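You operate a simulated robot arm through the tools that you are given. There is no shell and no other tool.

The job below is to be done with a simulated two-armed robot. You get a single attempt, and the scene is never put back.

JOB
Put a blue label on the cup under the plunger and stand it in the teal tray.
Fine: it is the blue-banded cup; roll knob to blue, wind out one label, push the plunger down. Set down upright: what you pick out.

It is judged by the outcome, as a careful person would: the job done as asked, and still so three seconds after it is handed in. It fails if anything else is knocked over, pushed out of place, dropped, spilled or broken.

ROBOT AND FRAMES
Two 7-joint arms with fingered hands on one trunk, on a base that drives. Base frame: it is fixed to the floor where the robot stands at the start and does not move with it; the origin is under the middle of the robot, x ahead of it, y to its left, z up. Lengths are in mm, angles in degrees, forces in N, time in s.
The left shoulder is at the start at [49, 185, 1219], the right one opposite. With the tool pointing down near the work surface each hand reaches from about 100 to 800 mm from the robot's upright axis, wherever it stands, measured 20 degrees to its own side. Places, roughly: blue-banded cup, green-banded cup, orange-banded c [0, -3750, 1000]; feed wheel [-100, -3900, 1100]; inside of the teal tray [-1000, -2900, 900]; labeller plunger [0, -3800, 1000]; roll knob [0, -4000, 1100]. Payload 4 kg a hand.
Tool frame (each hand has its own): the origin (TCP) lies between the finger pads and is the grasp point; the fingertips stand 26 mm ahead of it; z points along the fingers, y is the line along which they close. The gripper opens to 132 mm. The gripper's body begins 73 mm behind the TCP. The gripper is a hand of 3 fingers: y runs from the thumb to the fingers, the wrist lies at [0, 0, -224] in the tool frame.
Orientation is told as [roll, pitch, yaw] about the base's x, y, z axes, in that order, counted from this pose: with the fingers straight down and closing along the base's y, the tool's x points along the base's -x, its y along +y and its z along -z.

CONTROLS
- The arms move only by the tool send_rows. It takes "left_steps", "right_steps" or both (then of equal length, played together; a hand with none holds still); each is a list of rows, each an object of numbers (a shift or turn left out is 0): "dx", "dy", "dz": the shift along the tool's x, y, z in mm; "wx", "wy", "wz": the turn, a rotation vector about the tool's x, y, z in degrees. In form: [{"dx": .., "dy": .., "dz": .., "wx": .., "wy": .., "wz": ..}, ...]. A call has 1 to 20 rows; each row shifts and turns the commanded pose from where the row before left it, along the tool's axes as they then stand. Each row takes 0.2 s and may step no farther than 50 mm and 8.6 degrees from the row before; otherwise, the whole call is refused. Where a pose cannot be reached the arm comes as near as it can. A force on the tool above 40 N (or 10 N above the force at the start of the call, whichever is more), or a blocked arm, ends the call early, and 0.2 s more pass. In this call time passes only in rows, and 0.2 s behind the last. The reply holds the time, the measured pose of the TCP, the force on the tool along the base axes, the opening and the grip force, in the units named above and with some noise, with the torque about the TCP (base axes, N m) and any sound that the robot's microphone picked up.
- Cameras (640 x 400 px; columns grow to the right, rows downward): "scene" is now at [146.6, -5.1, 1451.1]; the picture's right is [-0.04, -1.00, 0.00], its down [-0.56, 0.02, -0.83] and it looks along [0.82, -0.04, -0.56] (base axes); focal length 277 px, centre (320, 200). "left" rides on the left gripper at [-62, 3, -92] in its tool frame; the picture's right is [-0.05, -1.00, 0.00], its down [0.83, -0.04, -0.56] and it looks along [0.55, -0.03, 0.83] (tool axes); focal length 230 px, centre (320, 200). "right" rides on the right gripper at [61, 3, -92] in its tool frame; the picture's right is [-0.05, 1.00, 0.00], its down [-0.83, -0.04, -0.55] and it looks along [-0.55, -0.03, 0.83] (tool axes); focal length 230 px, centre (320, 200). There is no depth. A picture from a camera that has moved, and an enlarged one, comes with that camera's place and axes in the base frame and with its lens.
- snapshot(camera): a new picture of that camera. No time passes.
- slide_trunk(by): slides the trunk up (or, below 0, down) by that many mm; the arms and the scene camera ride with it, the base frame stays. It gives what a move gives, with no picture.
- roll_base(legs): drives the robot by 1 to 6 legs, each [ahead, left, turn to the left] in mm, mm and degrees, along the robot's own axes; the way and the turn of a leg run together, so that a leg with both is an arc; at most 1500 mm and 180 degrees a leg. The arms and the cameras ride along, it lands a little off, and it stops where it bumps. It gives what a move gives.
- finger_targets(finger1, finger2, thumb_bend, hand): sets how far each is bent, from 0 (flat) to 100 (curled in); at 30 the hand is open as for a grip, at 70 the pads meet at the TCP. One left out holds its place. A second passes; each finger stops where it meets its share of the squeeze, and holds until it gets a number again. It is the only way to open and close the hand. It gives what a move gives, with no picture; readings hold the bend of each and the force on the fingers (four entries, about 0 where the hand has none), thumb and palm.
- head_to(pan, tilt): turns the head with the scene camera to pan (to the left, within 86 degrees either way) and tilt (down, from -29 to 69), counted from straight ahead of the robot. It gives what a move gives.
- zoom(camera, box): a new picture of the part [left, top, right, bottom] of that camera's present view, enlarged. No time passes.
- close_job(): hands the job in; it is judged then, once.

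Nothing tells you exact positions but the pictures and the camera data. Unless the task says otherwise, let go and move clear before handing in.

The tools are called as name(argument=value, ...) on one line, values as JSON. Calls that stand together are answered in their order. send_rows: Moves the arms, as the interface text tells. Its arguments: {"type":"object","properties":{"left_steps":{"type":"array","items":{"type":"object","properties":{"dx":{"type":"number"},"dy":{"type":"number"},"dz":{"type":"number"},"wx":{"type":"number"},"wy":{"type":"number"},"wz":{"type":"number"}}}},"right_steps":{"type":"array","items":{"type":"object","properties":{"dx":{"type":"number"},"dy":{"type":"number"},"dz":{"type":"number"},"wx":{"type":"number"},"wy":{"type":"number"},"wz":{"type":"number"}}}}},"required":[]} The other tools are called the same way: slide_trunk (by) slides the trunk up or down; finger_targets (finger1, finger2, thumb_bend, hand) moves the fingers one by one; roll_base (legs) drives the base; head_to (pan, tilt) turns the head that bears the scene camera; snapshot (camera) takes a picture; zoom (camera, box) takes an enlarged picture of a part of a camera's view; close_job () hands the job in.

At the start:

```text
clock: 0.0
left_eef_pos: [527.4, 199.9, 1154.5]
left_tcp_rot: [0.0, 0.0, 0.1]
left_force: [0.1, 0.5, 0.8]
left_wrist_torque: [0.03, 0.0, 0.04]
left_gripper_width: 132.1
left_grip_force: 0.0
left_shape: jaw
left_bend: [30.0, 30.0, 30.0]
left_finger forces: [0.0, 0.0, 0.0, 0.1, 0.0, 0.0]
right_eef_pos: [503.7, -259.9, 1192.8]
right_tcp_rot: [0.0, -0.1, 0.0]
right_force: [0.3, 0.3, -0.3]
right_wrist_torque: [0.0, 0.02, -0.02]
right_gripper_width: 132.1
right_grip_force: 0.2
right_shape: jaw
right_bend: [30.0, 30.0, 30.0]
right_finger forces: [0.1, 0.0, 0.0, 0.0, 0.1, 0.0]
trunk travel left (down, up): [-250.0, 212.0]
robot x, y, heading: [-1.5, 2.0, 0.0]
head pan, tilt: [-2.3, 27.7]
```

scene: 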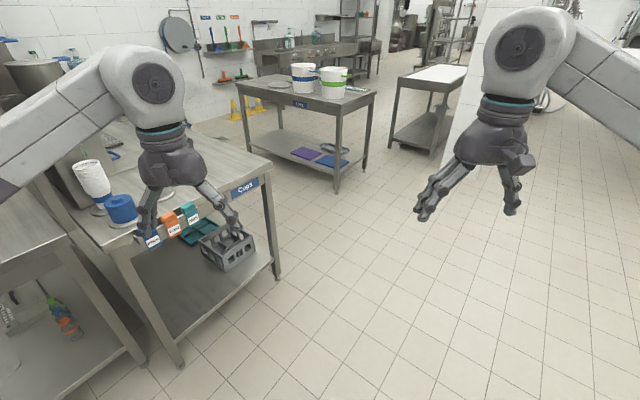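
right: 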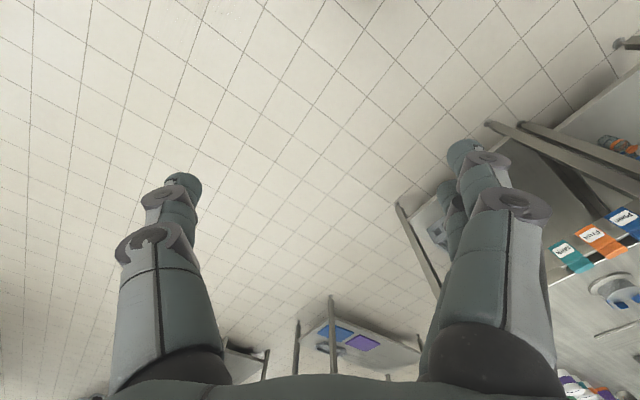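
left: 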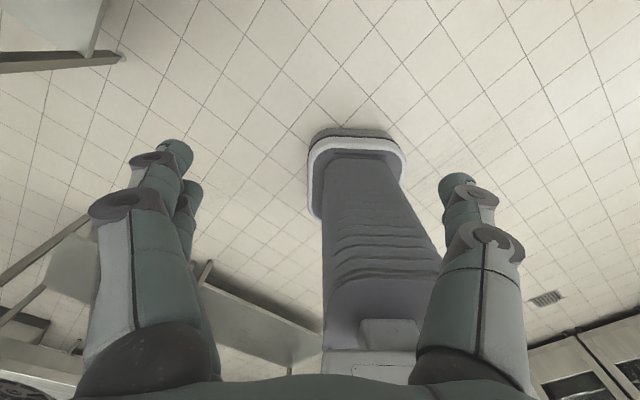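

I see a kitchen with tables ahead; the labeller should be about 3.8 m to my right, with the teal tray at about [-1000, -2900]. First I look around to the right with the head.

head_to(pan=-80, tilt=10)

snapshot(camera="scene")

```text
clock: 1.5
left_eef_pos: [528.6, 201.0, 1153.7]
left_tcp_rot: [0.0, 0.1, -0.1]
left_force: [0.5, 0.1, 1.0]
left_wrist_torque: [-0.05, 0.02, -0.01]
left_gripper_width: 131.9
left_grip_force: 0.2
left_shape: jaw
left_bend: [30.0, 30.0, 30.0]
left_finger forces: [0.1, 0.0, 0.0, 0.0, 0.0, 0.0]
right_eef_pos: [504.6, -259.7, 1192.9]
right_tcp_rot: [0.0, 0.0, 0.0]
right_force: [-0.5, -0.3, -0.3]
right_wrist_torque: [-0.02, -0.01, 0.0]
right_gripper_width: 131.8
right_grip_force: 0.0
right_shape: jaw
right_bend: [30.0, 30.0, 30.0]
right_finger forces: [0.0, 0.1, 0.0, 0.0, 0.1, 0.0]
trunk travel left (down, up): [-250.0, 212.0]
robot x, y, heading: [-1.9, -0.1, -0.1]
head pan, tilt: [-80.0, 10.0]
```

```text
taken
camera scene: at [75.4, -92.9, 1488.3], right [-0.98, -0.17, 0.11], down [-0.14, 0.17, -0.97], along [0.15, -0.97, -0.19], focal length 277 px, centre (320, 200)
```

scene: 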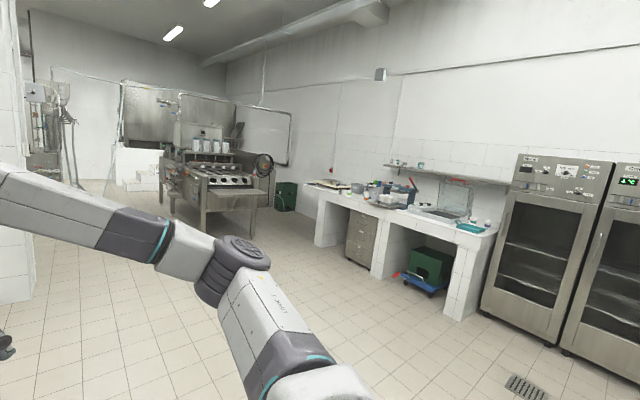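

A white tiled bench on the right holds the labeller items and a teal thing at its right end. I zoom in for detail.

zoom(camera="scene", box=[300, 150, 500, 275])

zoom(camera="scene", box=[300, 160, 420, 235])

zoom(camera="scene", box=[390, 160, 510, 235])

```text
3.20 times, centred on (400, 212) of scene
camera zoom: at [75.4, -92.9, 1488.3], right [-0.98, -0.17, 0.11], down [-0.14, 0.17, -0.97], along [0.15, -0.97, -0.19], focal length 886 px, centre (64, 160)
```

zoom: 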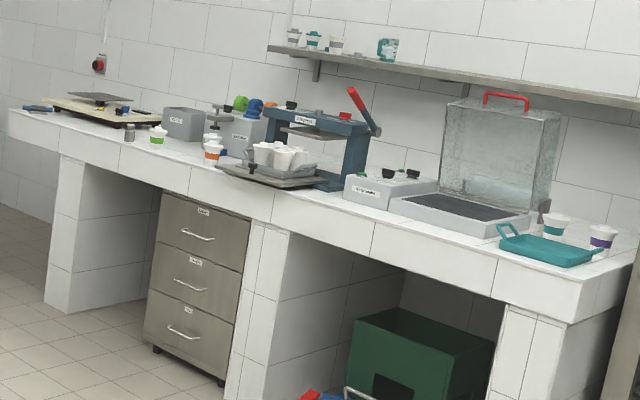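

```text
5.33 times, centred on (360, 198) of scene
camera zoom: at [75.4, -92.9, 1488.3], right [-0.98, -0.17, 0.11], down [-0.14, 0.17, -0.97], along [0.15, -0.97, -0.19], focal length 1478 px, centre (107, 213)
```

zoom: 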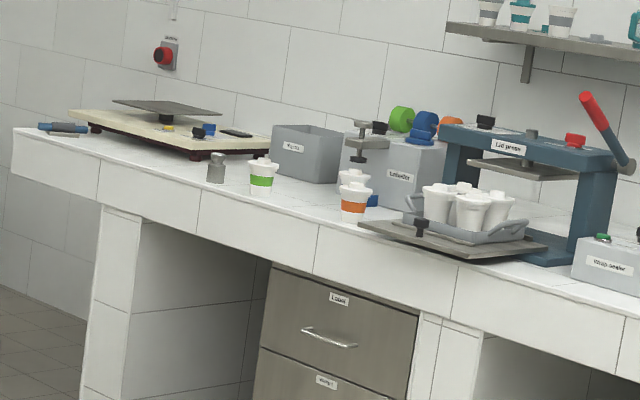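

```text
5.33 times, centred on (450, 198) of scene
camera zoom: at [75.4, -92.9, 1488.3], right [-0.98, -0.17, 0.11], down [-0.14, 0.17, -0.97], along [0.15, -0.97, -0.19], focal length 1478 px, centre (-373, 213)
```

zoom: 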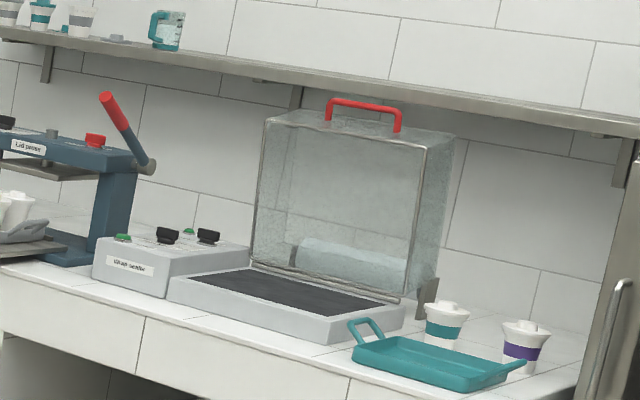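

The labeller (grey box with green/blue/orange rolls and a T-shaped plunger) stands on a diagonal bench, with the teal tray at the bench's right end. I'll drive there, facing the bench at heading about -130°, stopping around a metre short.

roll_base(legs=[[0, 0, -80], [1200, 0, 0], [1200, 0, 0], [0, 0, -50]])

head_to(pan=0, tilt=25)

snapshot(camera="scene")

```text
clock: 19.1
left_eef_pos: [243.2, -2926.4, 1154.7]
left_tcp_rot: [0.0, 0.0, -126.6]
left_force: [0.4, 0.0, -0.7]
left_wrist_torque: [0.01, 0.0, -0.03]
left_gripper_width: 132.0
left_grip_force: 0.0
left_shape: jaw
left_bend: [30.0, 30.0, 30.0]
left_finger forces: [0.0, 0.0, 0.0, 0.0, 0.0, 0.0]
right_eef_pos: [-115.1, -2634.3, 1193.6]
right_tcp_rot: [0.0, 0.0, -126.4]
right_force: [-0.9, 0.1, -0.1]
right_wrist_torque: [-0.02, -0.03, 0.03]
right_gripper_width: 131.6
right_grip_force: 0.1
right_shape: jaw
right_bend: [30.0, 30.0, 30.0]
right_finger forces: [0.0, 0.1, 0.0, 0.0, 0.0, 0.0]
trunk travel left (down, up): [-250.0, 212.0]
robot x, y, heading: [397.2, -2385.2, -126.4]
head pan, tilt: [-80.0, 10.0]
```

```text
clock: 20.6
left_eef_pos: [242.0, -2926.5, 1154.3]
left_tcp_rot: [0.0, 0.1, -126.5]
left_force: [0.9, -0.1, 0.1]
left_wrist_torque: [-0.01, 0.01, 0.03]
left_gripper_width: 132.0
left_grip_force: 0.0
left_shape: jaw
left_bend: [30.0, 30.0, 30.0]
left_finger forces: [0.0, 0.1, 0.1, 0.1, 0.0, 0.0]
right_eef_pos: [-115.9, -2633.9, 1192.5]
right_tcp_rot: [0.0, 0.1, -126.5]
right_force: [-0.1, 0.8, -0.5]
right_wrist_torque: [0.0, 0.02, 0.05]
right_gripper_width: 131.9
right_grip_force: 0.1
right_shape: jaw
right_bend: [30.0, 30.0, 30.0]
right_finger forces: [0.0, 0.1, 0.0, 0.0, 0.0, 0.1]
trunk travel left (down, up): [-250.0, 212.0]
robot x, y, heading: [391.6, -2384.7, -126.8]
head pan, tilt: [0.0, 25.0]
```

```text
taken
camera scene: at [304.2, -2504.6, 1455.4], right [-0.8, 0.59, 0.0], down [0.31, 0.42, -0.85], along [-0.51, -0.68, -0.52], focal length 277 px, centre (320, 200)
```

scene: 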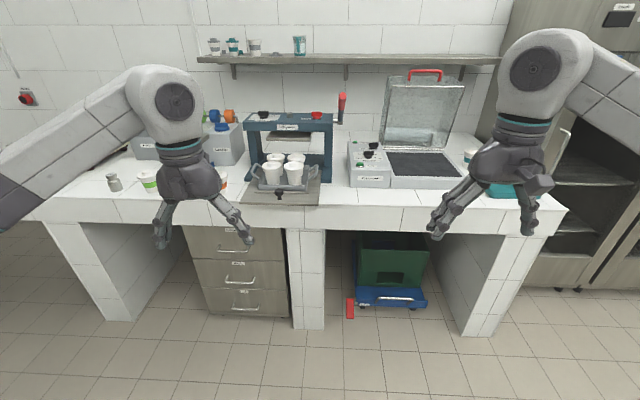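

I'm facing the bench squarely; the labeller is to the left behind my left hand. I'll shift left so that it lies between the arms and look again.

roll_base(legs=[[0, 480, 0]])

snapshot(camera="scene")

zoom(camera="scene", box=[220, 80, 420, 205])

```text
clock: 23.5
left_eef_pos: [634.1, -3212.1, 1154.1]
left_tcp_rot: [0.0, 0.0, -126.0]
left_force: [0.8, 0.7, -1.5]
left_wrist_torque: [0.01, 0.01, 0.03]
left_gripper_width: 131.6
left_grip_force: 0.0
left_shape: jaw
left_bend: [30.0, 30.0, 30.0]
left_finger forces: [0.0, 0.0, 0.0, 0.0, 0.1, 0.1]
right_eef_pos: [275.5, -2921.5, 1192.1]
right_tcp_rot: [-0.1, 0.0, -126.0]
right_force: [0.2, 0.2, 0.0]
right_wrist_torque: [0.0, 0.0, -0.02]
right_gripper_width: 132.1
right_grip_force: 0.0
right_shape: jaw
right_bend: [30.0, 30.0, 30.0]
right_finger forces: [0.0, 0.0, 0.0, 0.0, 0.1, 0.0]
trunk travel left (down, up): [-250.0, 212.0]
robot x, y, heading: [778.6, -2665.8, -126.2]
head pan, tilt: [0.0, 25.0]
```

```text
taken
camera scene: at [692.5, -2788.9, 1455.3], right [-0.81, 0.59, 0.0], down [0.31, 0.42, -0.85], along [-0.5, -0.69, -0.52], focal length 277 px, centre (320, 200)
```

scene: 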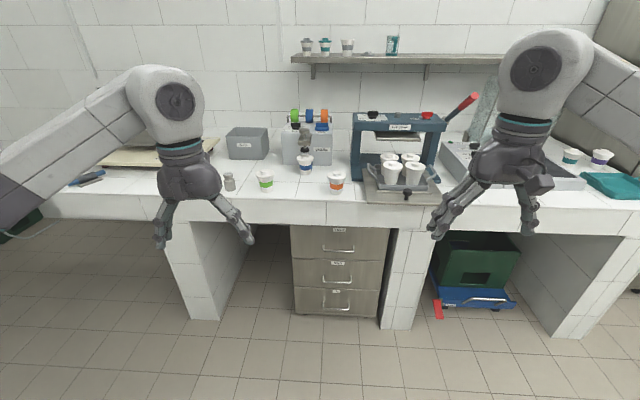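

```text
3.20 times, centred on (320, 142) of scene
camera zoom: at [692.5, -2788.9, 1455.3], right [-0.81, 0.59, 0.0], down [0.31, 0.42, -0.85], along [-0.5, -0.69, -0.52], focal length 886 px, centre (320, 384)
```

zoom: 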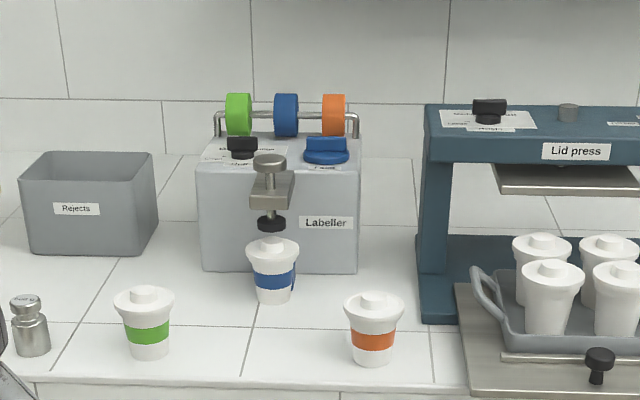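

The labeller is clear now: blue-banded cup under a T-topped plunger, black knob (roll knob) on the left top, blue feed wheel on the right top. I'll work with the right hand, so I pull both hands back, then shift left so the labeller is on the right hand's side and move nearer in stages.

send_rows(left_steps=[{"dx": 45, "dz": -10}, {"dx": 45, "dz": -10}, {"dx": 45, "dz": -10}, {"dx": 45, "dz": -10}, {"dx": 45, "dz": -10}], right_steps=[{"dx": 45, "dz": -10}, {"dx": 45, "dz": -10}, {"dx": 45, "dz": -10}, {"dx": 45, "dz": -10}, {"dx": 45, "dz": -10}])

roll_base(legs=[[0, 240, 0], [400, 0, 0]])

head_to(pan=-10, tilt=35)

snapshot(camera="scene")

```text
clock: 24.7
left_eef_pos: [769.9, -3030.1, 1205.0]
left_tcp_rot: [0.1, -0.1, -126.0]
left_force: [-0.1, 0.1, -0.3]
left_wrist_torque: [-0.02, 0.01, -0.01]
left_gripper_width: 131.7
left_grip_force: 0.0
left_shape: jaw
left_bend: [30.0, 30.0, 30.0]
left_finger forces: [0.0, 0.1, 0.0, 0.0, 0.0, 0.0]
right_eef_pos: [410.8, -2736.3, 1242.6]
right_tcp_rot: [0.1, -0.1, -126.0]
right_force: [0.5, 0.4, 0.7]
right_wrist_torque: [-0.05, 0.04, -0.02]
right_gripper_width: 131.9
right_grip_force: 0.0
right_shape: jaw
right_bend: [30.0, 30.0, 30.0]
right_finger forces: [0.0, 0.1, 0.0, 0.0, 0.1, 0.0]
trunk travel left (down, up): [-250.0, 212.0]
robot x, y, heading: [784.0, -2668.0, -125.9]
head pan, tilt: [0.0, 25.0]
```

```text
clock: 28.5
left_eef_pos: [739.3, -3492.6, 1204.5]
left_tcp_rot: [0.0, 0.0, -125.4]
left_force: [-0.4, 0.5, 0.4]
left_wrist_torque: [0.03, 0.04, 0.0]
left_gripper_width: 131.9
left_grip_force: 0.1
left_shape: jaw
left_bend: [30.0, 30.0, 30.0]
left_finger forces: [0.0, 0.0, 0.0, 0.1, 0.1, 0.0]
right_eef_pos: [378.6, -3202.7, 1241.6]
right_tcp_rot: [-0.1, 0.0, -125.4]
right_force: [-0.2, 0.0, -0.5]
right_wrist_torque: [0.01, -0.02, 0.01]
right_gripper_width: 131.9
right_grip_force: 0.1
right_shape: jaw
right_bend: [30.0, 30.0, 30.0]
right_finger forces: [0.1, 0.0, 0.0, 0.0, 0.1, 0.0]
trunk travel left (down, up): [-250.0, 212.0]
robot x, y, heading: [748.9, -3126.1, -125.4]
head pan, tilt: [0.0, 25.0]
```

```text
clock: 29.2
left_eef_pos: [739.8, -3494.4, 1204.0]
left_tcp_rot: [0.0, 0.0, -125.3]
left_force: [0.4, -0.8, 0.1]
left_wrist_torque: [-0.02, -0.02, 0.01]
left_gripper_width: 132.1
left_grip_force: 0.1
left_shape: jaw
left_bend: [30.0, 30.0, 30.0]
left_finger forces: [0.0, 0.0, 0.0, 0.0, 0.0, 0.0]
right_eef_pos: [376.8, -3204.3, 1241.6]
right_tcp_rot: [0.0, -0.1, -125.5]
right_force: [0.5, 0.3, 1.1]
right_wrist_torque: [0.03, -0.02, -0.03]
right_gripper_width: 131.5
right_grip_force: 0.0
right_shape: jaw
right_bend: [30.0, 30.0, 30.0]
right_finger forces: [0.1, 0.0, 0.0, 0.1, 0.0, 0.0]
trunk travel left (down, up): [-250.0, 212.0]
robot x, y, heading: [754.7, -3125.6, -125.3]
head pan, tilt: [-10.0, 35.0]
```

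```text
taken
camera scene: at [653.6, -3236.0, 1440.3], right [-0.7, 0.71, 0.02], down [0.46, 0.48, -0.75], along [-0.54, -0.52, -0.66], focal length 277 px, centre (320, 200)
```

scene: 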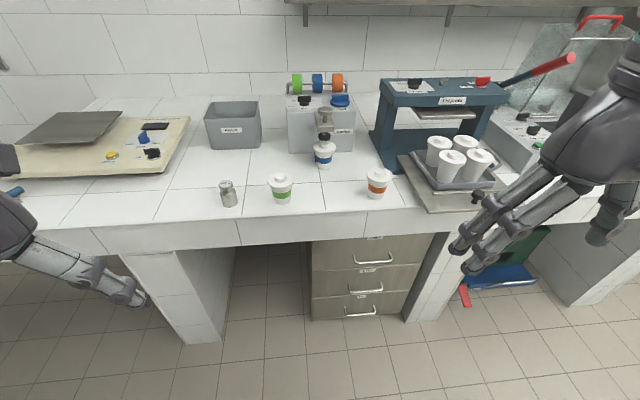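

The labeller is straight in front now. I zoom in on it to read the knob, wheel and cup.

zoom(camera="scene", box=[260, 60, 388, 140])

zoom(camera="scene", box=[240, 110, 400, 210])

```text
5.00 times, centred on (324, 100) of scene
camera zoom: at [653.6, -3236.0, 1440.3], right [-0.7, 0.71, 0.02], down [0.46, 0.48, -0.75], along [-0.54, -0.52, -0.66], focal length 1385 px, centre (300, 700)
```

zoom: 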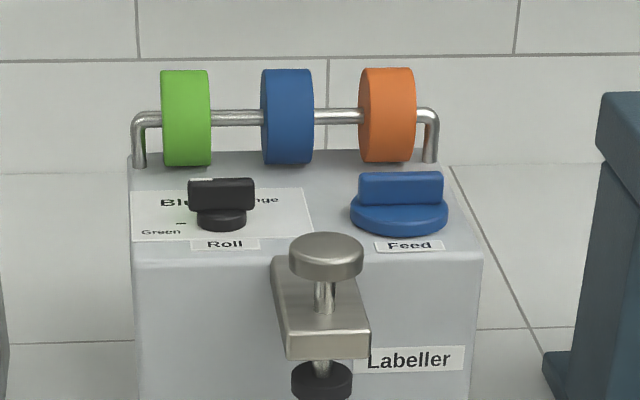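

```text
4.00 times, centred on (320, 160) of scene
camera zoom: at [653.6, -3236.0, 1440.3], right [-0.7, 0.71, 0.02], down [0.46, 0.48, -0.75], along [-0.54, -0.52, -0.66], focal length 1108 px, centre (320, 360)
```

zoom: 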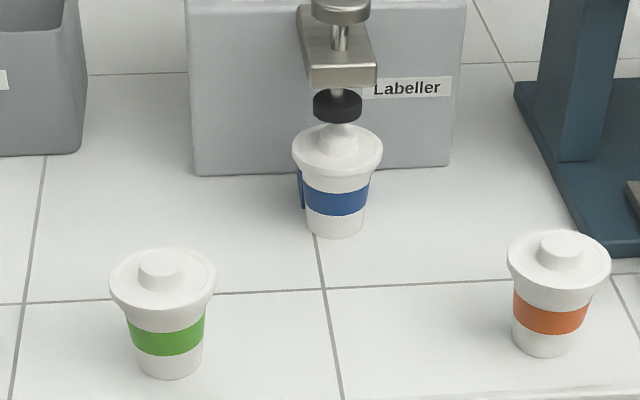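

The dial reads Green / Blue / Orange around the black Roll knob, whose white mark seems to point left-up; I need a closer view. I drive forward further, hands staying short of the bench edge.

roll_base(legs=[[300, 0, 0]])

head_to(pan=-10, tilt=55)

snapshot(camera="scene")

snapshot(camera="right")

```text
clock: 31.2
left_eef_pos: [568.7, -3728.7, 1204.5]
left_tcp_rot: [0.1, 0.0, -125.8]
left_force: [-0.5, -0.2, -0.1]
left_wrist_torque: [-0.02, 0.0, -0.01]
left_gripper_width: 131.8
left_grip_force: 0.1
left_shape: jaw
left_bend: [30.0, 30.0, 30.0]
left_finger forces: [0.0, 0.0, 0.0, 0.0, 0.1, 0.0]
right_eef_pos: [207.9, -3435.4, 1242.4]
right_tcp_rot: [0.0, 0.0, -125.9]
right_force: [-0.2, -0.6, 0.5]
right_wrist_torque: [0.01, 0.03, 0.0]
right_gripper_width: 131.8
right_grip_force: 0.0
right_shape: jaw
right_bend: [30.0, 30.0, 30.0]
right_finger forces: [0.0, 0.1, 0.0, 0.1, 0.0, 0.0]
trunk travel left (down, up): [-250.0, 212.0]
robot x, y, heading: [580.9, -3364.8, -125.6]
head pan, tilt: [-10.0, 35.0]
```

```text
clock: 32.1
left_eef_pos: [568.7, -3729.3, 1203.2]
left_tcp_rot: [0.0, 0.1, -125.9]
left_force: [-0.3, -0.3, -0.5]
left_wrist_torque: [0.01, 0.0, 0.03]
left_gripper_width: 131.9
left_grip_force: 0.2
left_shape: jaw
left_bend: [30.0, 30.0, 30.0]
left_finger forces: [0.0, 0.0, 0.0, 0.0, 0.0, 0.0]
right_eef_pos: [207.9, -3435.9, 1241.4]
right_tcp_rot: [0.0, -0.1, -125.9]
right_force: [0.0, -1.1, 0.3]
right_wrist_torque: [0.01, 0.0, -0.04]
right_gripper_width: 131.8
right_grip_force: 0.0
right_shape: jaw
right_bend: [30.0, 30.0, 30.0]
right_finger forces: [0.1, 0.1, 0.0, 0.1, 0.0, 0.0]
trunk travel left (down, up): [-250.0, 212.0]
robot x, y, heading: [579.8, -3364.0, -125.9]
head pan, tilt: [-10.0, 55.0]
```

```text
taken
camera scene: at [497.3, -3456.9, 1414.1], right [-0.7, 0.72, 0.02], down [0.62, 0.62, -0.48], along [-0.35, -0.32, -0.88], focal length 277 px, centre (320, 200)
```

scene: 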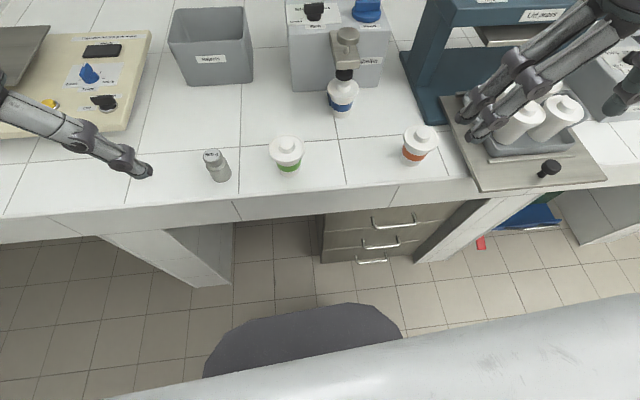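

```text
taken
camera right: at [246.8, -3387.5, 1334.6], right [0.78, -0.63, 0.0], down [-0.52, -0.65, 0.56], along [-0.35, -0.43, -0.83], focal length 230 px, centre (320, 200)
```

right: 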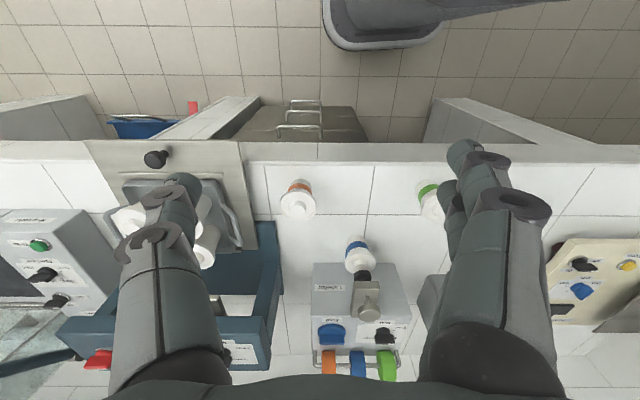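

Table top is at about z=865, cup base about 660 mm ahead of the axis and bench edge at ~428 mm; my base front is at ~290 mm, so I can go ~90 mm nearer. Then I bring the right hand over for a close look at the dial.

roll_base(legs=[[85, 0, 0]])

snapshot(camera="scene")

snapshot(camera="right")

```text
clock: 33.1
left_eef_pos: [522.1, -3794.6, 1204.1]
left_tcp_rot: [0.0, -0.1, -126.0]
left_force: [-0.3, 0.1, 0.0]
left_wrist_torque: [-0.02, 0.0, -0.03]
left_gripper_width: 131.8
left_grip_force: 0.0
left_shape: jaw
left_bend: [30.0, 30.0, 30.0]
left_finger forces: [0.1, 0.0, 0.0, 0.0, 0.1, 0.1]
right_eef_pos: [161.1, -3502.1, 1242.6]
right_tcp_rot: [0.0, 0.0, -125.9]
right_force: [0.5, 0.4, -1.3]
right_wrist_torque: [0.0, -0.01, 0.0]
right_gripper_width: 131.9
right_grip_force: 0.2
right_shape: jaw
right_bend: [30.0, 30.0, 30.0]
right_finger forces: [0.0, 0.0, 0.0, 0.0, 0.0, 0.0]
trunk travel left (down, up): [-250.0, 212.0]
robot x, y, heading: [532.0, -3431.6, -126.0]
head pan, tilt: [-10.0, 55.0]
```

```text
taken
camera scene: at [450.1, -3522.0, 1414.3], right [-0.7, 0.72, 0.02], down [0.62, 0.62, -0.48], along [-0.35, -0.32, -0.88], focal length 277 px, centre (320, 200)
```

scene: 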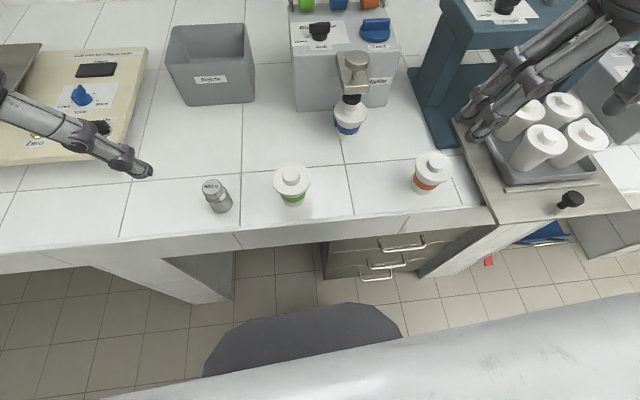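

```text
taken
camera right: at [199.6, -3452.6, 1334.8], right [0.78, -0.63, 0.0], down [-0.52, -0.65, 0.56], along [-0.35, -0.43, -0.83], focal length 230 px, centre (320, 200)
```

right: 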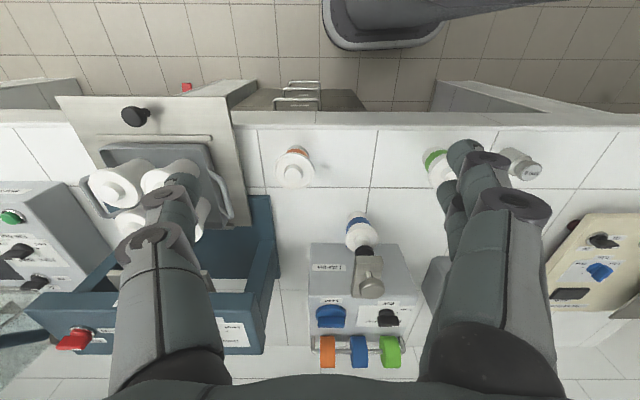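

Closer now. I zoom on the dial and on the cup from both cameras.

zoom(camera="scene", box=[280, 0, 408, 80])

zoom(camera="right", box=[290, 280, 434, 370])

zoom(camera="scene", box=[280, 40, 440, 140])

zoom(camera="right", box=[290, 200, 434, 290])

```text
5.00 times, centred on (344, 40) of scene
camera zoom: at [450.1, -3522.0, 1414.3], right [-0.7, 0.72, 0.02], down [0.62, 0.62, -0.48], along [-0.35, -0.32, -0.88], focal length 1385 px, centre (200, 1000)
```

zoom: 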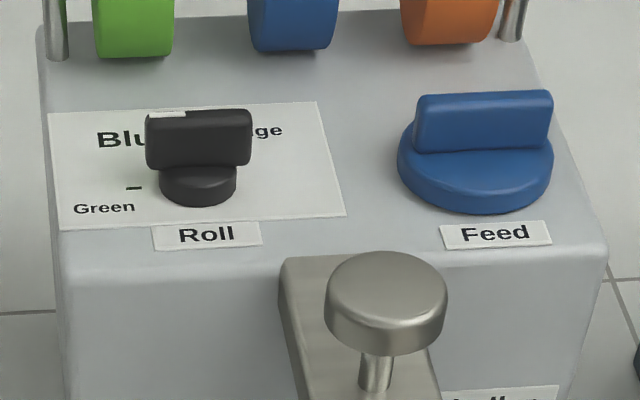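

```text
4.44 times, centred on (362, 325) of right
camera zoom: at [199.6, -3452.6, 1334.8], right [0.78, -0.63, 0.0], down [-0.52, -0.65, 0.56], along [-0.35, -0.43, -0.83], focal length 1022 px, centre (133, -356)
```

zoom: 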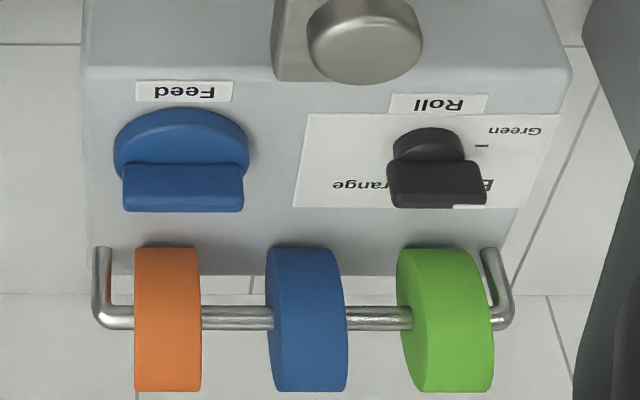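

```text
4.00 times, centred on (360, 90) of scene
camera zoom: at [450.1, -3522.0, 1414.3], right [-0.7, 0.72, 0.02], down [0.62, 0.62, -0.48], along [-0.35, -0.32, -0.88], focal length 1108 px, centre (160, 640)
```

zoom: 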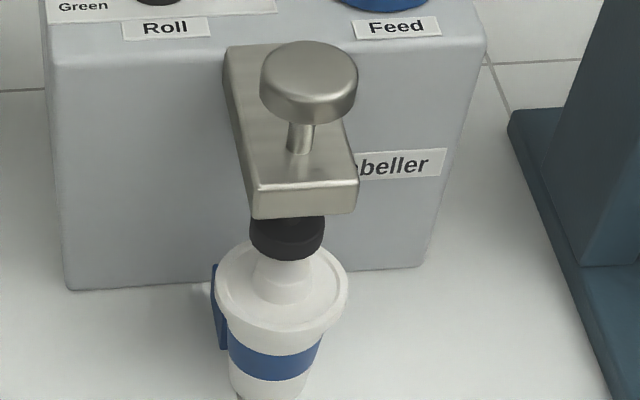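

```text
4.44 times, centred on (362, 245) of right
camera zoom: at [199.6, -3452.6, 1334.8], right [0.78, -0.63, 0.0], down [-0.52, -0.65, 0.56], along [-0.35, -0.43, -0.83], focal length 1022 px, centre (133, 0)
```

zoom: 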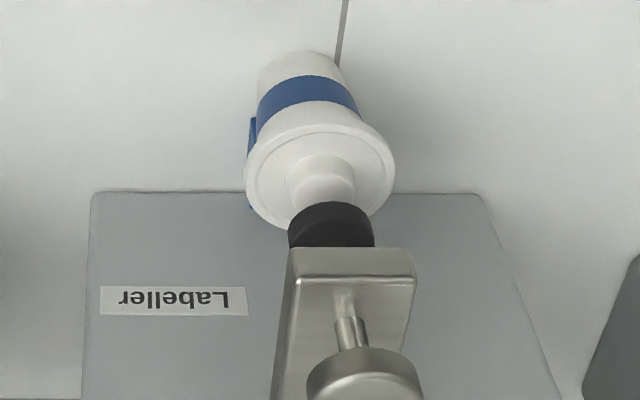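

The knob's pointer seems to point left, at Green; Blue is up-left and Orange up-right on the dial. I bring the right hand's camera above the dial for a view from above.

send_rows(right_steps=[{"dx": -42, "dy": 16.6, "dz": 3.4}, {"dx": -42, "dy": 16.6, "dz": 3.4}, {"dx": -42, "dy": 16.6, "dz": 3.4}, {"dx": -42, "dy": 16.6, "dz": 3.4}, {"dx": -42, "dy": 16.6, "dz": 3.4}, {"dx": -42, "dy": 16.6, "dz": 3.4}])

snapshot(camera="right")

```text
clock: 34.5
left_eef_pos: [520.7, -3795.7, 1203.1]
left_tcp_rot: [0.1, 0.0, -125.8]
left_force: [0.7, -0.6, -0.1]
left_wrist_torque: [0.01, 0.02, 0.0]
left_gripper_width: 131.7
left_grip_force: 0.0
left_shape: jaw
left_bend: [30.0, 30.0, 30.0]
left_finger forces: [0.0, 0.1, 0.0, 0.1, 0.0, 0.0]
right_eef_pos: [95.5, -3766.7, 1218.0]
right_tcp_rot: [0.0, 0.0, -126.0]
right_force: [0.3, 0.1, 0.1]
right_wrist_torque: [0.05, 0.01, -0.01]
right_gripper_width: 132.0
right_grip_force: 0.0
right_shape: jaw
right_bend: [30.0, 30.0, 30.0]
right_finger forces: [0.0, 0.0, 0.1, 0.0, 0.0, 0.1]
trunk travel left (down, up): [-250.0, 212.0]
robot x, y, heading: [532.3, -3430.9, -125.9]
head pan, tilt: [-10.0, 55.0]
```

```text
taken
camera right: at [135.1, -3718.4, 1311.6], right [0.78, -0.63, 0.0], down [-0.52, -0.65, 0.55], along [-0.35, -0.43, -0.83], focal length 230 px, centre (320, 200)
```

right: 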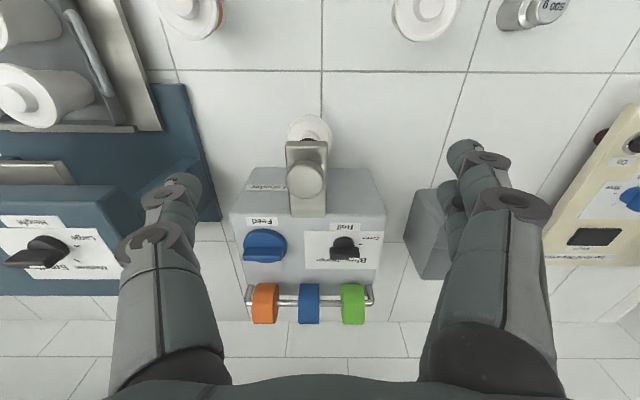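

zoom(camera="right", box=[290, 205, 402, 275])

zoom(camera="right", box=[220, 100, 412, 220])

```text
5.71 times, centred on (346, 240) of right
camera zoom: at [135.1, -3718.4, 1311.6], right [0.78, -0.63, 0.0], down [-0.52, -0.65, 0.55], along [-0.35, -0.43, -0.83], focal length 1315 px, centre (171, -29)
```

zoom: 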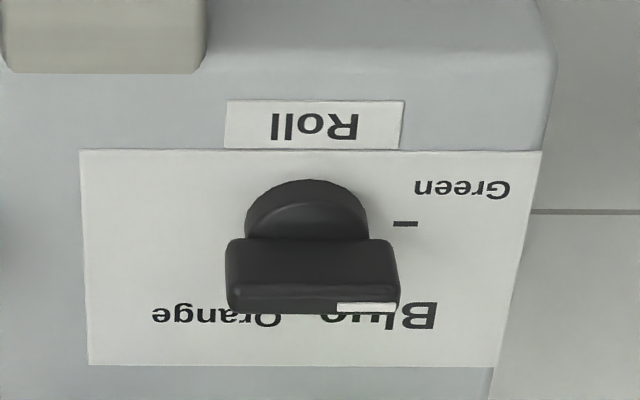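

```text
3.33 times, centred on (316, 160) of right
camera zoom: at [135.1, -3718.4, 1311.6], right [0.78, -0.63, 0.0], down [-0.52, -0.65, 0.55], along [-0.35, -0.43, -0.83], focal length 767 px, centre (333, 333)
```

zoom: 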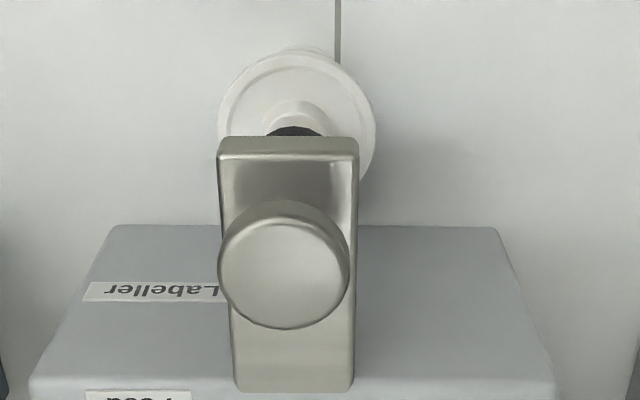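

Pointer is on Green (robot-left), so blue needs a clockwise turn seen from above. Triangulated: dial bar top at about 750 mm ahead, 127 mm right of the axis, z≈1054; plunger T-top at z≈1063. I turn the hand +90° so it can pinch the dial bar across its thickness, and go above the dial.

send_rows(right_steps=[{"wz": -8.2}, {"wz": -8.2}, {"wz": -8.2}, {"wz": -8.2}, {"wz": -8.2}, {"wz": -8.2}, {"wz": -8.2}, {"wz": -8.2}, {"wz": -8.2}, {"wz": -8.2}, {"wz": -8.0}])

finger_targets(hand="right", finger1=52, finger2=52, thumb_bend=52)

snapshot(camera="right")

snapshot(camera="scene")

```text
clock: 36.9
left_eef_pos: [520.6, -3794.0, 1203.7]
left_tcp_rot: [0.0, 0.0, -125.8]
left_force: [-1.1, -0.1, 0.3]
left_wrist_torque: [0.0, 0.01, 0.04]
left_gripper_width: 131.8
left_grip_force: 0.0
left_shape: jaw
left_bend: [30.0, 30.0, 30.0]
left_finger forces: [0.0, 0.0, 0.0, 0.1, 0.0, 0.1]
right_eef_pos: [93.1, -3765.2, 1220.5]
right_tcp_rot: [-0.1, 0.0, -35.7]
right_force: [-0.1, 0.9, -0.2]
right_wrist_torque: [0.0, 0.01, -0.01]
right_gripper_width: 132.0
right_grip_force: 0.1
right_shape: jaw
right_bend: [30.0, 30.0, 30.0]
right_finger forces: [0.0, 0.0, 0.0, 0.0, 0.1, 0.1]
trunk travel left (down, up): [-250.0, 212.0]
robot x, y, heading: [532.8, -3429.4, -126.0]
head pan, tilt: [-10.0, 55.0]
```

```text
clock: 37.9
left_eef_pos: [521.6, -3794.6, 1204.5]
left_tcp_rot: [0.1, 0.0, -125.9]
left_force: [-0.1, 0.0, 0.1]
left_wrist_torque: [-0.03, -0.02, 0.0]
left_gripper_width: 131.8
left_grip_force: 0.1
left_shape: jaw
left_bend: [30.0, 30.0, 30.0]
left_finger forces: [0.0, 0.1, 0.0, 0.0, 0.0, 0.0]
right_eef_pos: [94.7, -3765.0, 1221.4]
right_tcp_rot: [0.0, 0.0, -35.8]
right_force: [0.2, 0.1, 0.1]
right_wrist_torque: [-0.01, -0.01, 0.0]
right_gripper_width: 61.6
right_grip_force: 0.0
right_shape: fingers
right_bend: [52.0, 52.0, 52.0]
right_finger forces: [0.1, 0.0, 0.0, 0.1, 0.1, 0.1]
trunk travel left (down, up): [-250.0, 212.0]
robot x, y, heading: [532.3, -3430.9, -125.8]
head pan, tilt: [-10.0, 55.0]
```

```text
taken
camera right: at [46.2, -3725.0, 1313.6], right [0.63, 0.78, 0.0], down [0.65, -0.52, 0.56], along [0.43, -0.35, -0.83], focal length 230 px, centre (320, 200)
```

right: 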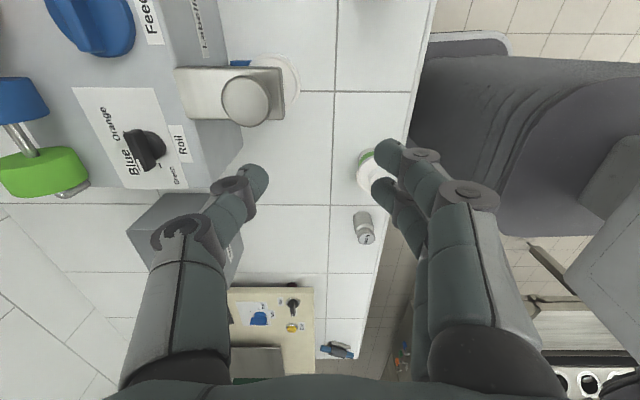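

```text
taken
camera scene: at [449.9, -3522.6, 1414.1], right [-0.7, 0.72, 0.02], down [0.62, 0.62, -0.48], along [-0.35, -0.32, -0.88], focal length 277 px, centre (320, 200)
```

scene: 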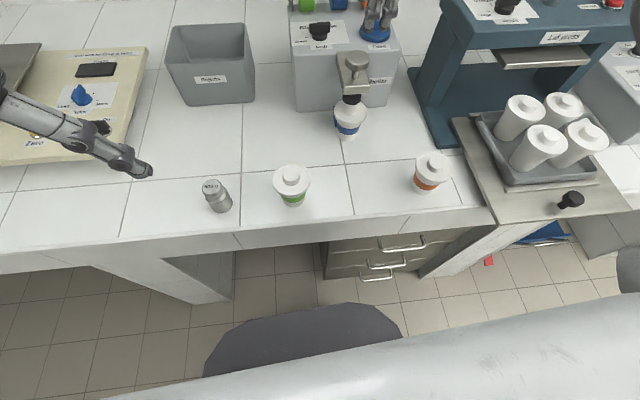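

This side view shows the dial well. I zoom in on it to read tick directions.

zoom(camera="right", box=[64, 80, 208, 200])

zoom(camera="right", box=[20, 0, 300, 175])

```text
3.33 times, centred on (136, 140) of right
camera zoom: at [46.2, -3725.0, 1313.6], right [0.63, 0.78, 0.0], down [0.65, -0.52, 0.56], along [0.43, -0.35, -0.83], focal length 767 px, centre (933, 400)
```

zoom: 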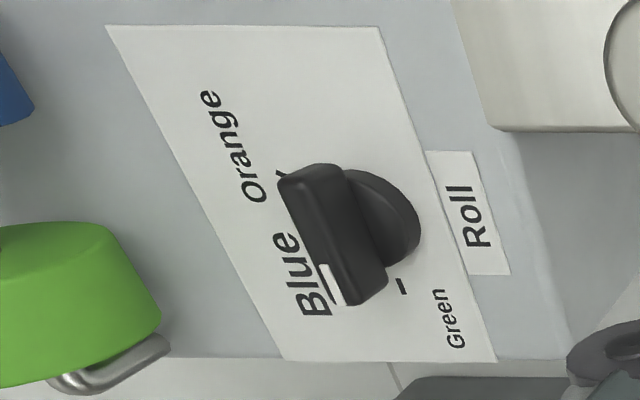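

```text
2.29 times, centred on (160, 88) of right
camera zoom: at [46.2, -3725.0, 1313.6], right [0.63, 0.78, 0.0], down [0.65, -0.52, 0.56], along [0.43, -0.35, -0.83], focal length 526 px, centre (686, 457)
```

zoom: 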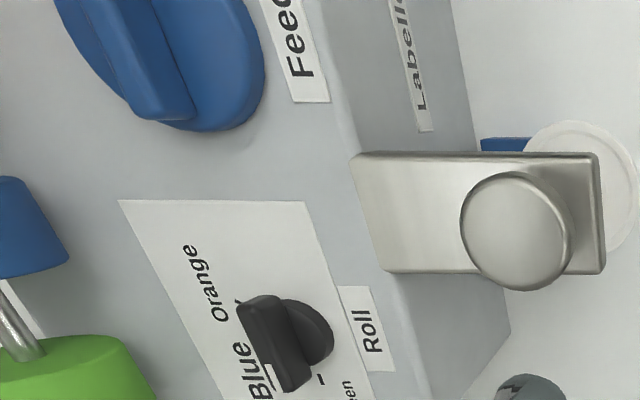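

Ticks work out at Green 90° left, Blue 30° left, Orange 30° right – so Blue is a 60° clockwise turn. I move over the dial axis at about (-11, -3963) and look before descending.

send_rows(right_steps=[{"dx": -6, "dy": -44.5}, {"dx": -6, "dy": -44.5}, {"dx": -6, "dy": -44.5}, {"dx": -6, "dy": -44.5}, {"dx": -6, "dy": -44.7}, {"dz": 35}, {"dz": 35}, {"dz": 30}])

snapshot(camera="right")

zoom(camera="scene", box=[260, 0, 420, 100])

```text
clock: 39.7
left_eef_pos: [520.0, -3793.1, 1203.6]
left_tcp_rot: [0.0, 0.0, -125.9]
left_force: [0.7, -0.1, -0.1]
left_wrist_torque: [-0.01, 0.0, -0.03]
left_gripper_width: 131.7
left_grip_force: 0.0
left_shape: jaw
left_bend: [30.0, 30.0, 30.0]
left_finger forces: [0.0, 0.0, 0.0, 0.1, 0.0, 0.1]
right_eef_pos: [0.7, -3935.4, 1113.4]
right_tcp_rot: [0.0, -0.2, -35.9]
right_force: [-0.4, -0.4, -0.5]
right_wrist_torque: [0.01, 0.0, 0.0]
right_gripper_width: 61.6
right_grip_force: 0.1
right_shape: fingers
right_bend: [52.0, 52.0, 52.0]
right_finger forces: [0.0, 0.1, 0.1, 0.0, 0.0, 0.1]
right hand out of reach, approached as far as the arm can: row 5
trunk travel left (down, up): [-250.0, 212.0]
robot x, y, heading: [533.5, -3428.0, -125.9]
head pan, tilt: [-10.0, 55.0]
```

```text
taken
camera right: at [-46.8, -3896.0, 1205.9], right [0.63, 0.78, 0.0], down [0.65, -0.52, 0.56], along [0.43, -0.35, -0.83], focal length 230 px, centre (320, 200)
```

right: 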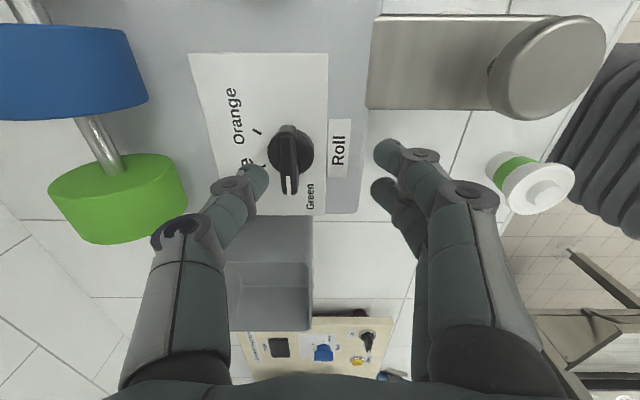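

```text
4.00 times, centred on (340, 50) of scene
camera zoom: at [448.9, -3522.2, 1414.0], right [-0.7, 0.72, 0.02], down [0.62, 0.62, -0.48], along [-0.35, -0.32, -0.88], focal length 1108 px, centre (240, 800)
```

zoom: 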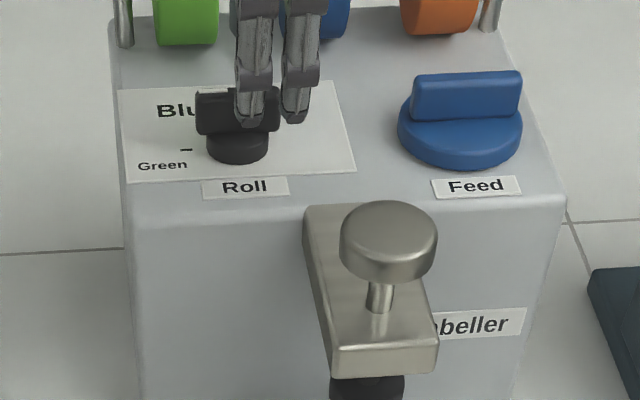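

The arm is at its reach limit ~30 mm short of the dial; there is about 70 mm gap between my base and the bench. I drive forward 45 mm (hand stays well above the dial).

roll_base(legs=[[45, 0, 0]])

snapshot(camera="right")

snapshot(camera="scene")

```text
clock: 40.6
left_eef_pos: [495.2, -3830.1, 1203.6]
left_tcp_rot: [-0.1, -0.2, -125.9]
left_force: [-0.5, -0.3, -0.2]
left_wrist_torque: [-0.01, 0.0, 0.02]
left_gripper_width: 131.6
left_grip_force: 0.1
left_shape: jaw
left_bend: [30.0, 30.0, 30.0]
left_finger forces: [0.0, 0.0, 0.0, 0.0, 0.0, 0.0]
right_eef_pos: [-23.0, -3970.8, 1116.1]
right_tcp_rot: [-0.1, 0.0, -36.0]
right_force: [0.6, 0.0, 0.7]
right_wrist_torque: [0.01, 0.0, 0.01]
right_gripper_width: 61.0
right_grip_force: 0.0
right_shape: fingers
right_bend: [52.0, 52.0, 52.0]
right_finger forces: [0.0, 0.0, 0.1, 0.0, 0.1, 0.0]
trunk travel left (down, up): [-250.0, 212.0]
robot x, y, heading: [505.8, -3468.1, -126.0]
head pan, tilt: [-10.0, 55.0]
```

```text
taken
camera right: at [-70.9, -3930.7, 1208.6], right [0.63, 0.78, 0.0], down [0.65, -0.52, 0.56], along [0.43, -0.35, -0.83], focal length 230 px, centre (320, 200)
```

right: 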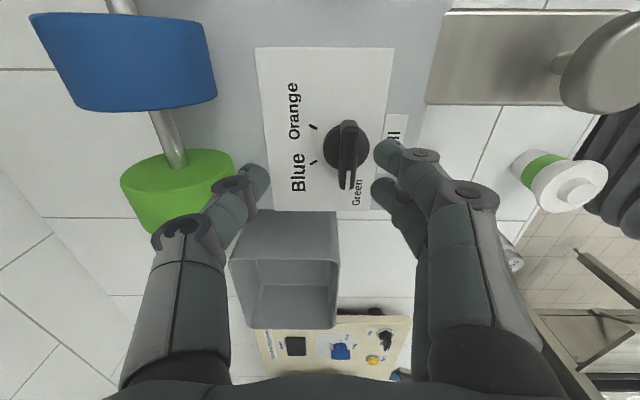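

```text
taken
camera scene: at [425.4, -3556.6, 1414.6], right [-0.7, 0.72, 0.02], down [0.62, 0.62, -0.48], along [-0.36, -0.32, -0.88], focal length 277 px, centre (320, 200)
```

scene: 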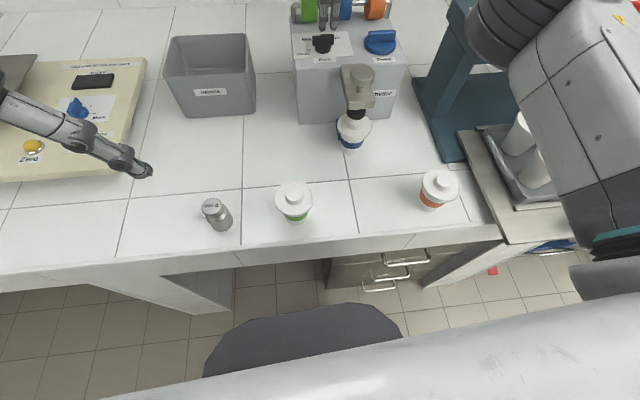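

zoom(camera="right", box=[240, 70, 432, 220])

head_to(pan=-30, tilt=45)

snapshot(camera="scene")

```text
2.67 times, centred on (336, 145) of right
camera zoom: at [-70.9, -3930.7, 1208.6], right [0.63, 0.78, 0.0], down [0.65, -0.52, 0.56], along [0.43, -0.35, -0.83], focal length 614 px, centre (277, 347)
```

zoom: 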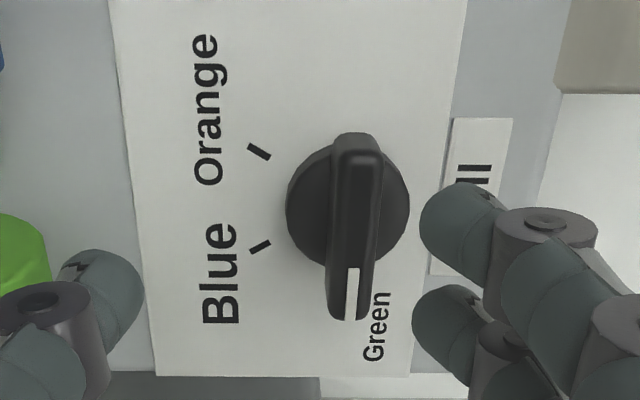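

```text
clock: 41.5
left_eef_pos: [494.1, -3830.5, 1204.0]
left_tcp_rot: [0.0, -0.1, -125.9]
left_force: [0.0, 0.6, 0.3]
left_wrist_torque: [0.0, 0.01, 0.0]
left_gripper_width: 132.0
left_grip_force: 0.0
left_shape: jaw
left_bend: [30.0, 30.0, 30.0]
left_finger forces: [0.0, 0.0, 0.1, 0.0, 0.0, 0.0]
right_eef_pos: [-24.8, -3972.9, 1113.1]
right_tcp_rot: [0.0, -0.1, -35.9]
right_force: [-0.2, -0.5, -0.1]
right_wrist_torque: [0.0, 0.02, 0.01]
right_gripper_width: 61.0
right_grip_force: 0.0
right_shape: fingers
right_bend: [52.0, 52.0, 52.0]
right_finger forces: [0.0, 0.1, 0.0, 0.0, 0.0, 0.0]
trunk travel left (down, up): [-250.0, 212.0]
robot x, y, heading: [507.7, -3463.0, -125.9]
head pan, tilt: [-30.0, 45.0]
```

```text
taken
camera scene: at [399.8, -3543.9, 1427.3], right [-0.41, 0.91, 0.06], down [0.69, 0.35, -0.63], along [-0.59, -0.22, -0.77], focal length 277 px, centre (320, 200)
```

scene: 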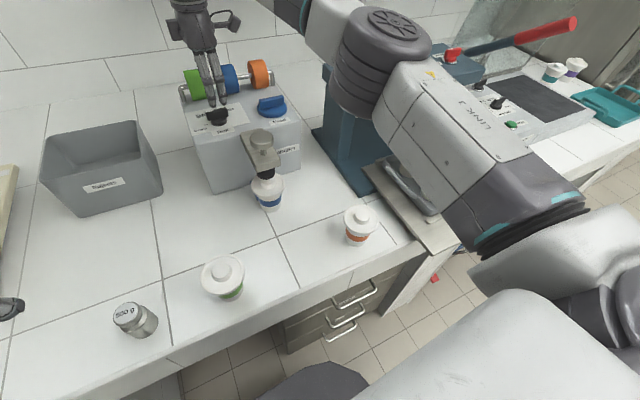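

The elbow is well above the lid press (≈1275). From the wrist view the dial bar sits ~18 mm toward the fingers from my grasp point; I correct that and descend to just above the disc.

send_rows(right_steps=[{"dx": -4, "dy": 18}, {"dz": 20}, {"dz": 15}])

snapshot(camera="right")

zoom(camera="scene", box=[160, 40, 320, 140])

```text
clock: 42.3
left_eef_pos: [494.4, -3831.3, 1202.2]
left_tcp_rot: [0.0, -0.1, -125.9]
left_force: [0.5, -0.2, -0.6]
left_wrist_torque: [-0.02, 0.05, 0.0]
left_gripper_width: 132.3
left_grip_force: 0.1
left_shape: jaw
left_bend: [30.0, 30.0, 30.0]
left_finger forces: [0.2, 0.1, 0.1, 0.0, 0.0, 0.0]
right_eef_pos: [-11.0, -3960.3, 1078.9]
right_tcp_rot: [-0.1, 0.0, -35.9]
right_force: [0.4, -0.4, 0.5]
right_wrist_torque: [-0.03, 0.01, 0.0]
right_gripper_width: 61.0
right_grip_force: 0.0
right_shape: fingers
right_bend: [52.0, 52.0, 52.0]
right_finger forces: [0.0, 0.0, 0.0, 0.1, 0.1, 0.0]
trunk travel left (down, up): [-250.0, 212.0]
robot x, y, heading: [506.5, -3464.9, -125.8]
head pan, tilt: [-30.0, 45.0]
```

```text
taken
camera right: at [-58.4, -3919.6, 1171.8], right [0.63, 0.78, 0.0], down [0.65, -0.52, 0.56], along [0.43, -0.35, -0.83], focal length 230 px, centre (320, 200)
```

right: 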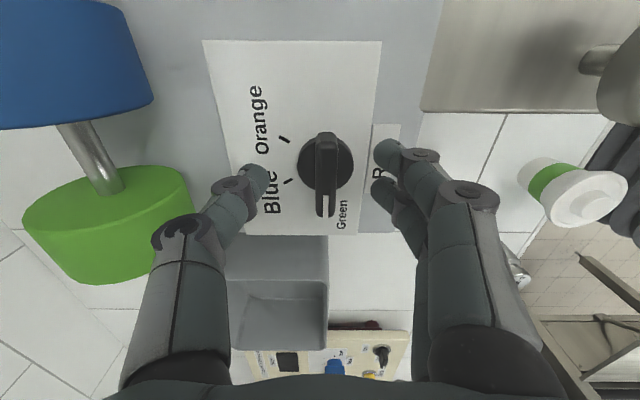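

```text
4.00 times, centred on (240, 90) of scene
camera zoom: at [400.1, -3543.1, 1427.5], right [-0.41, 0.91, 0.06], down [0.69, 0.35, -0.63], along [-0.59, -0.22, -0.77], focal length 1108 px, centre (640, 640)
```

zoom: 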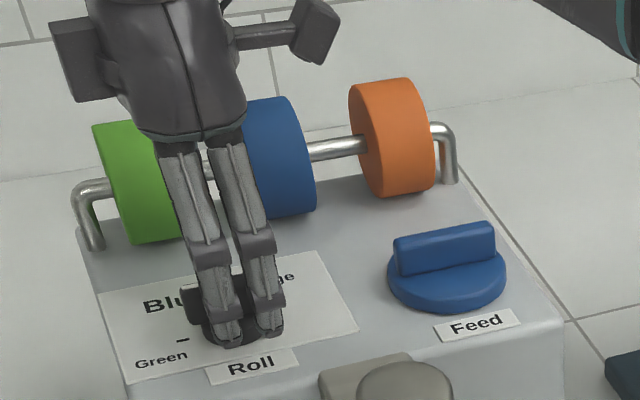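

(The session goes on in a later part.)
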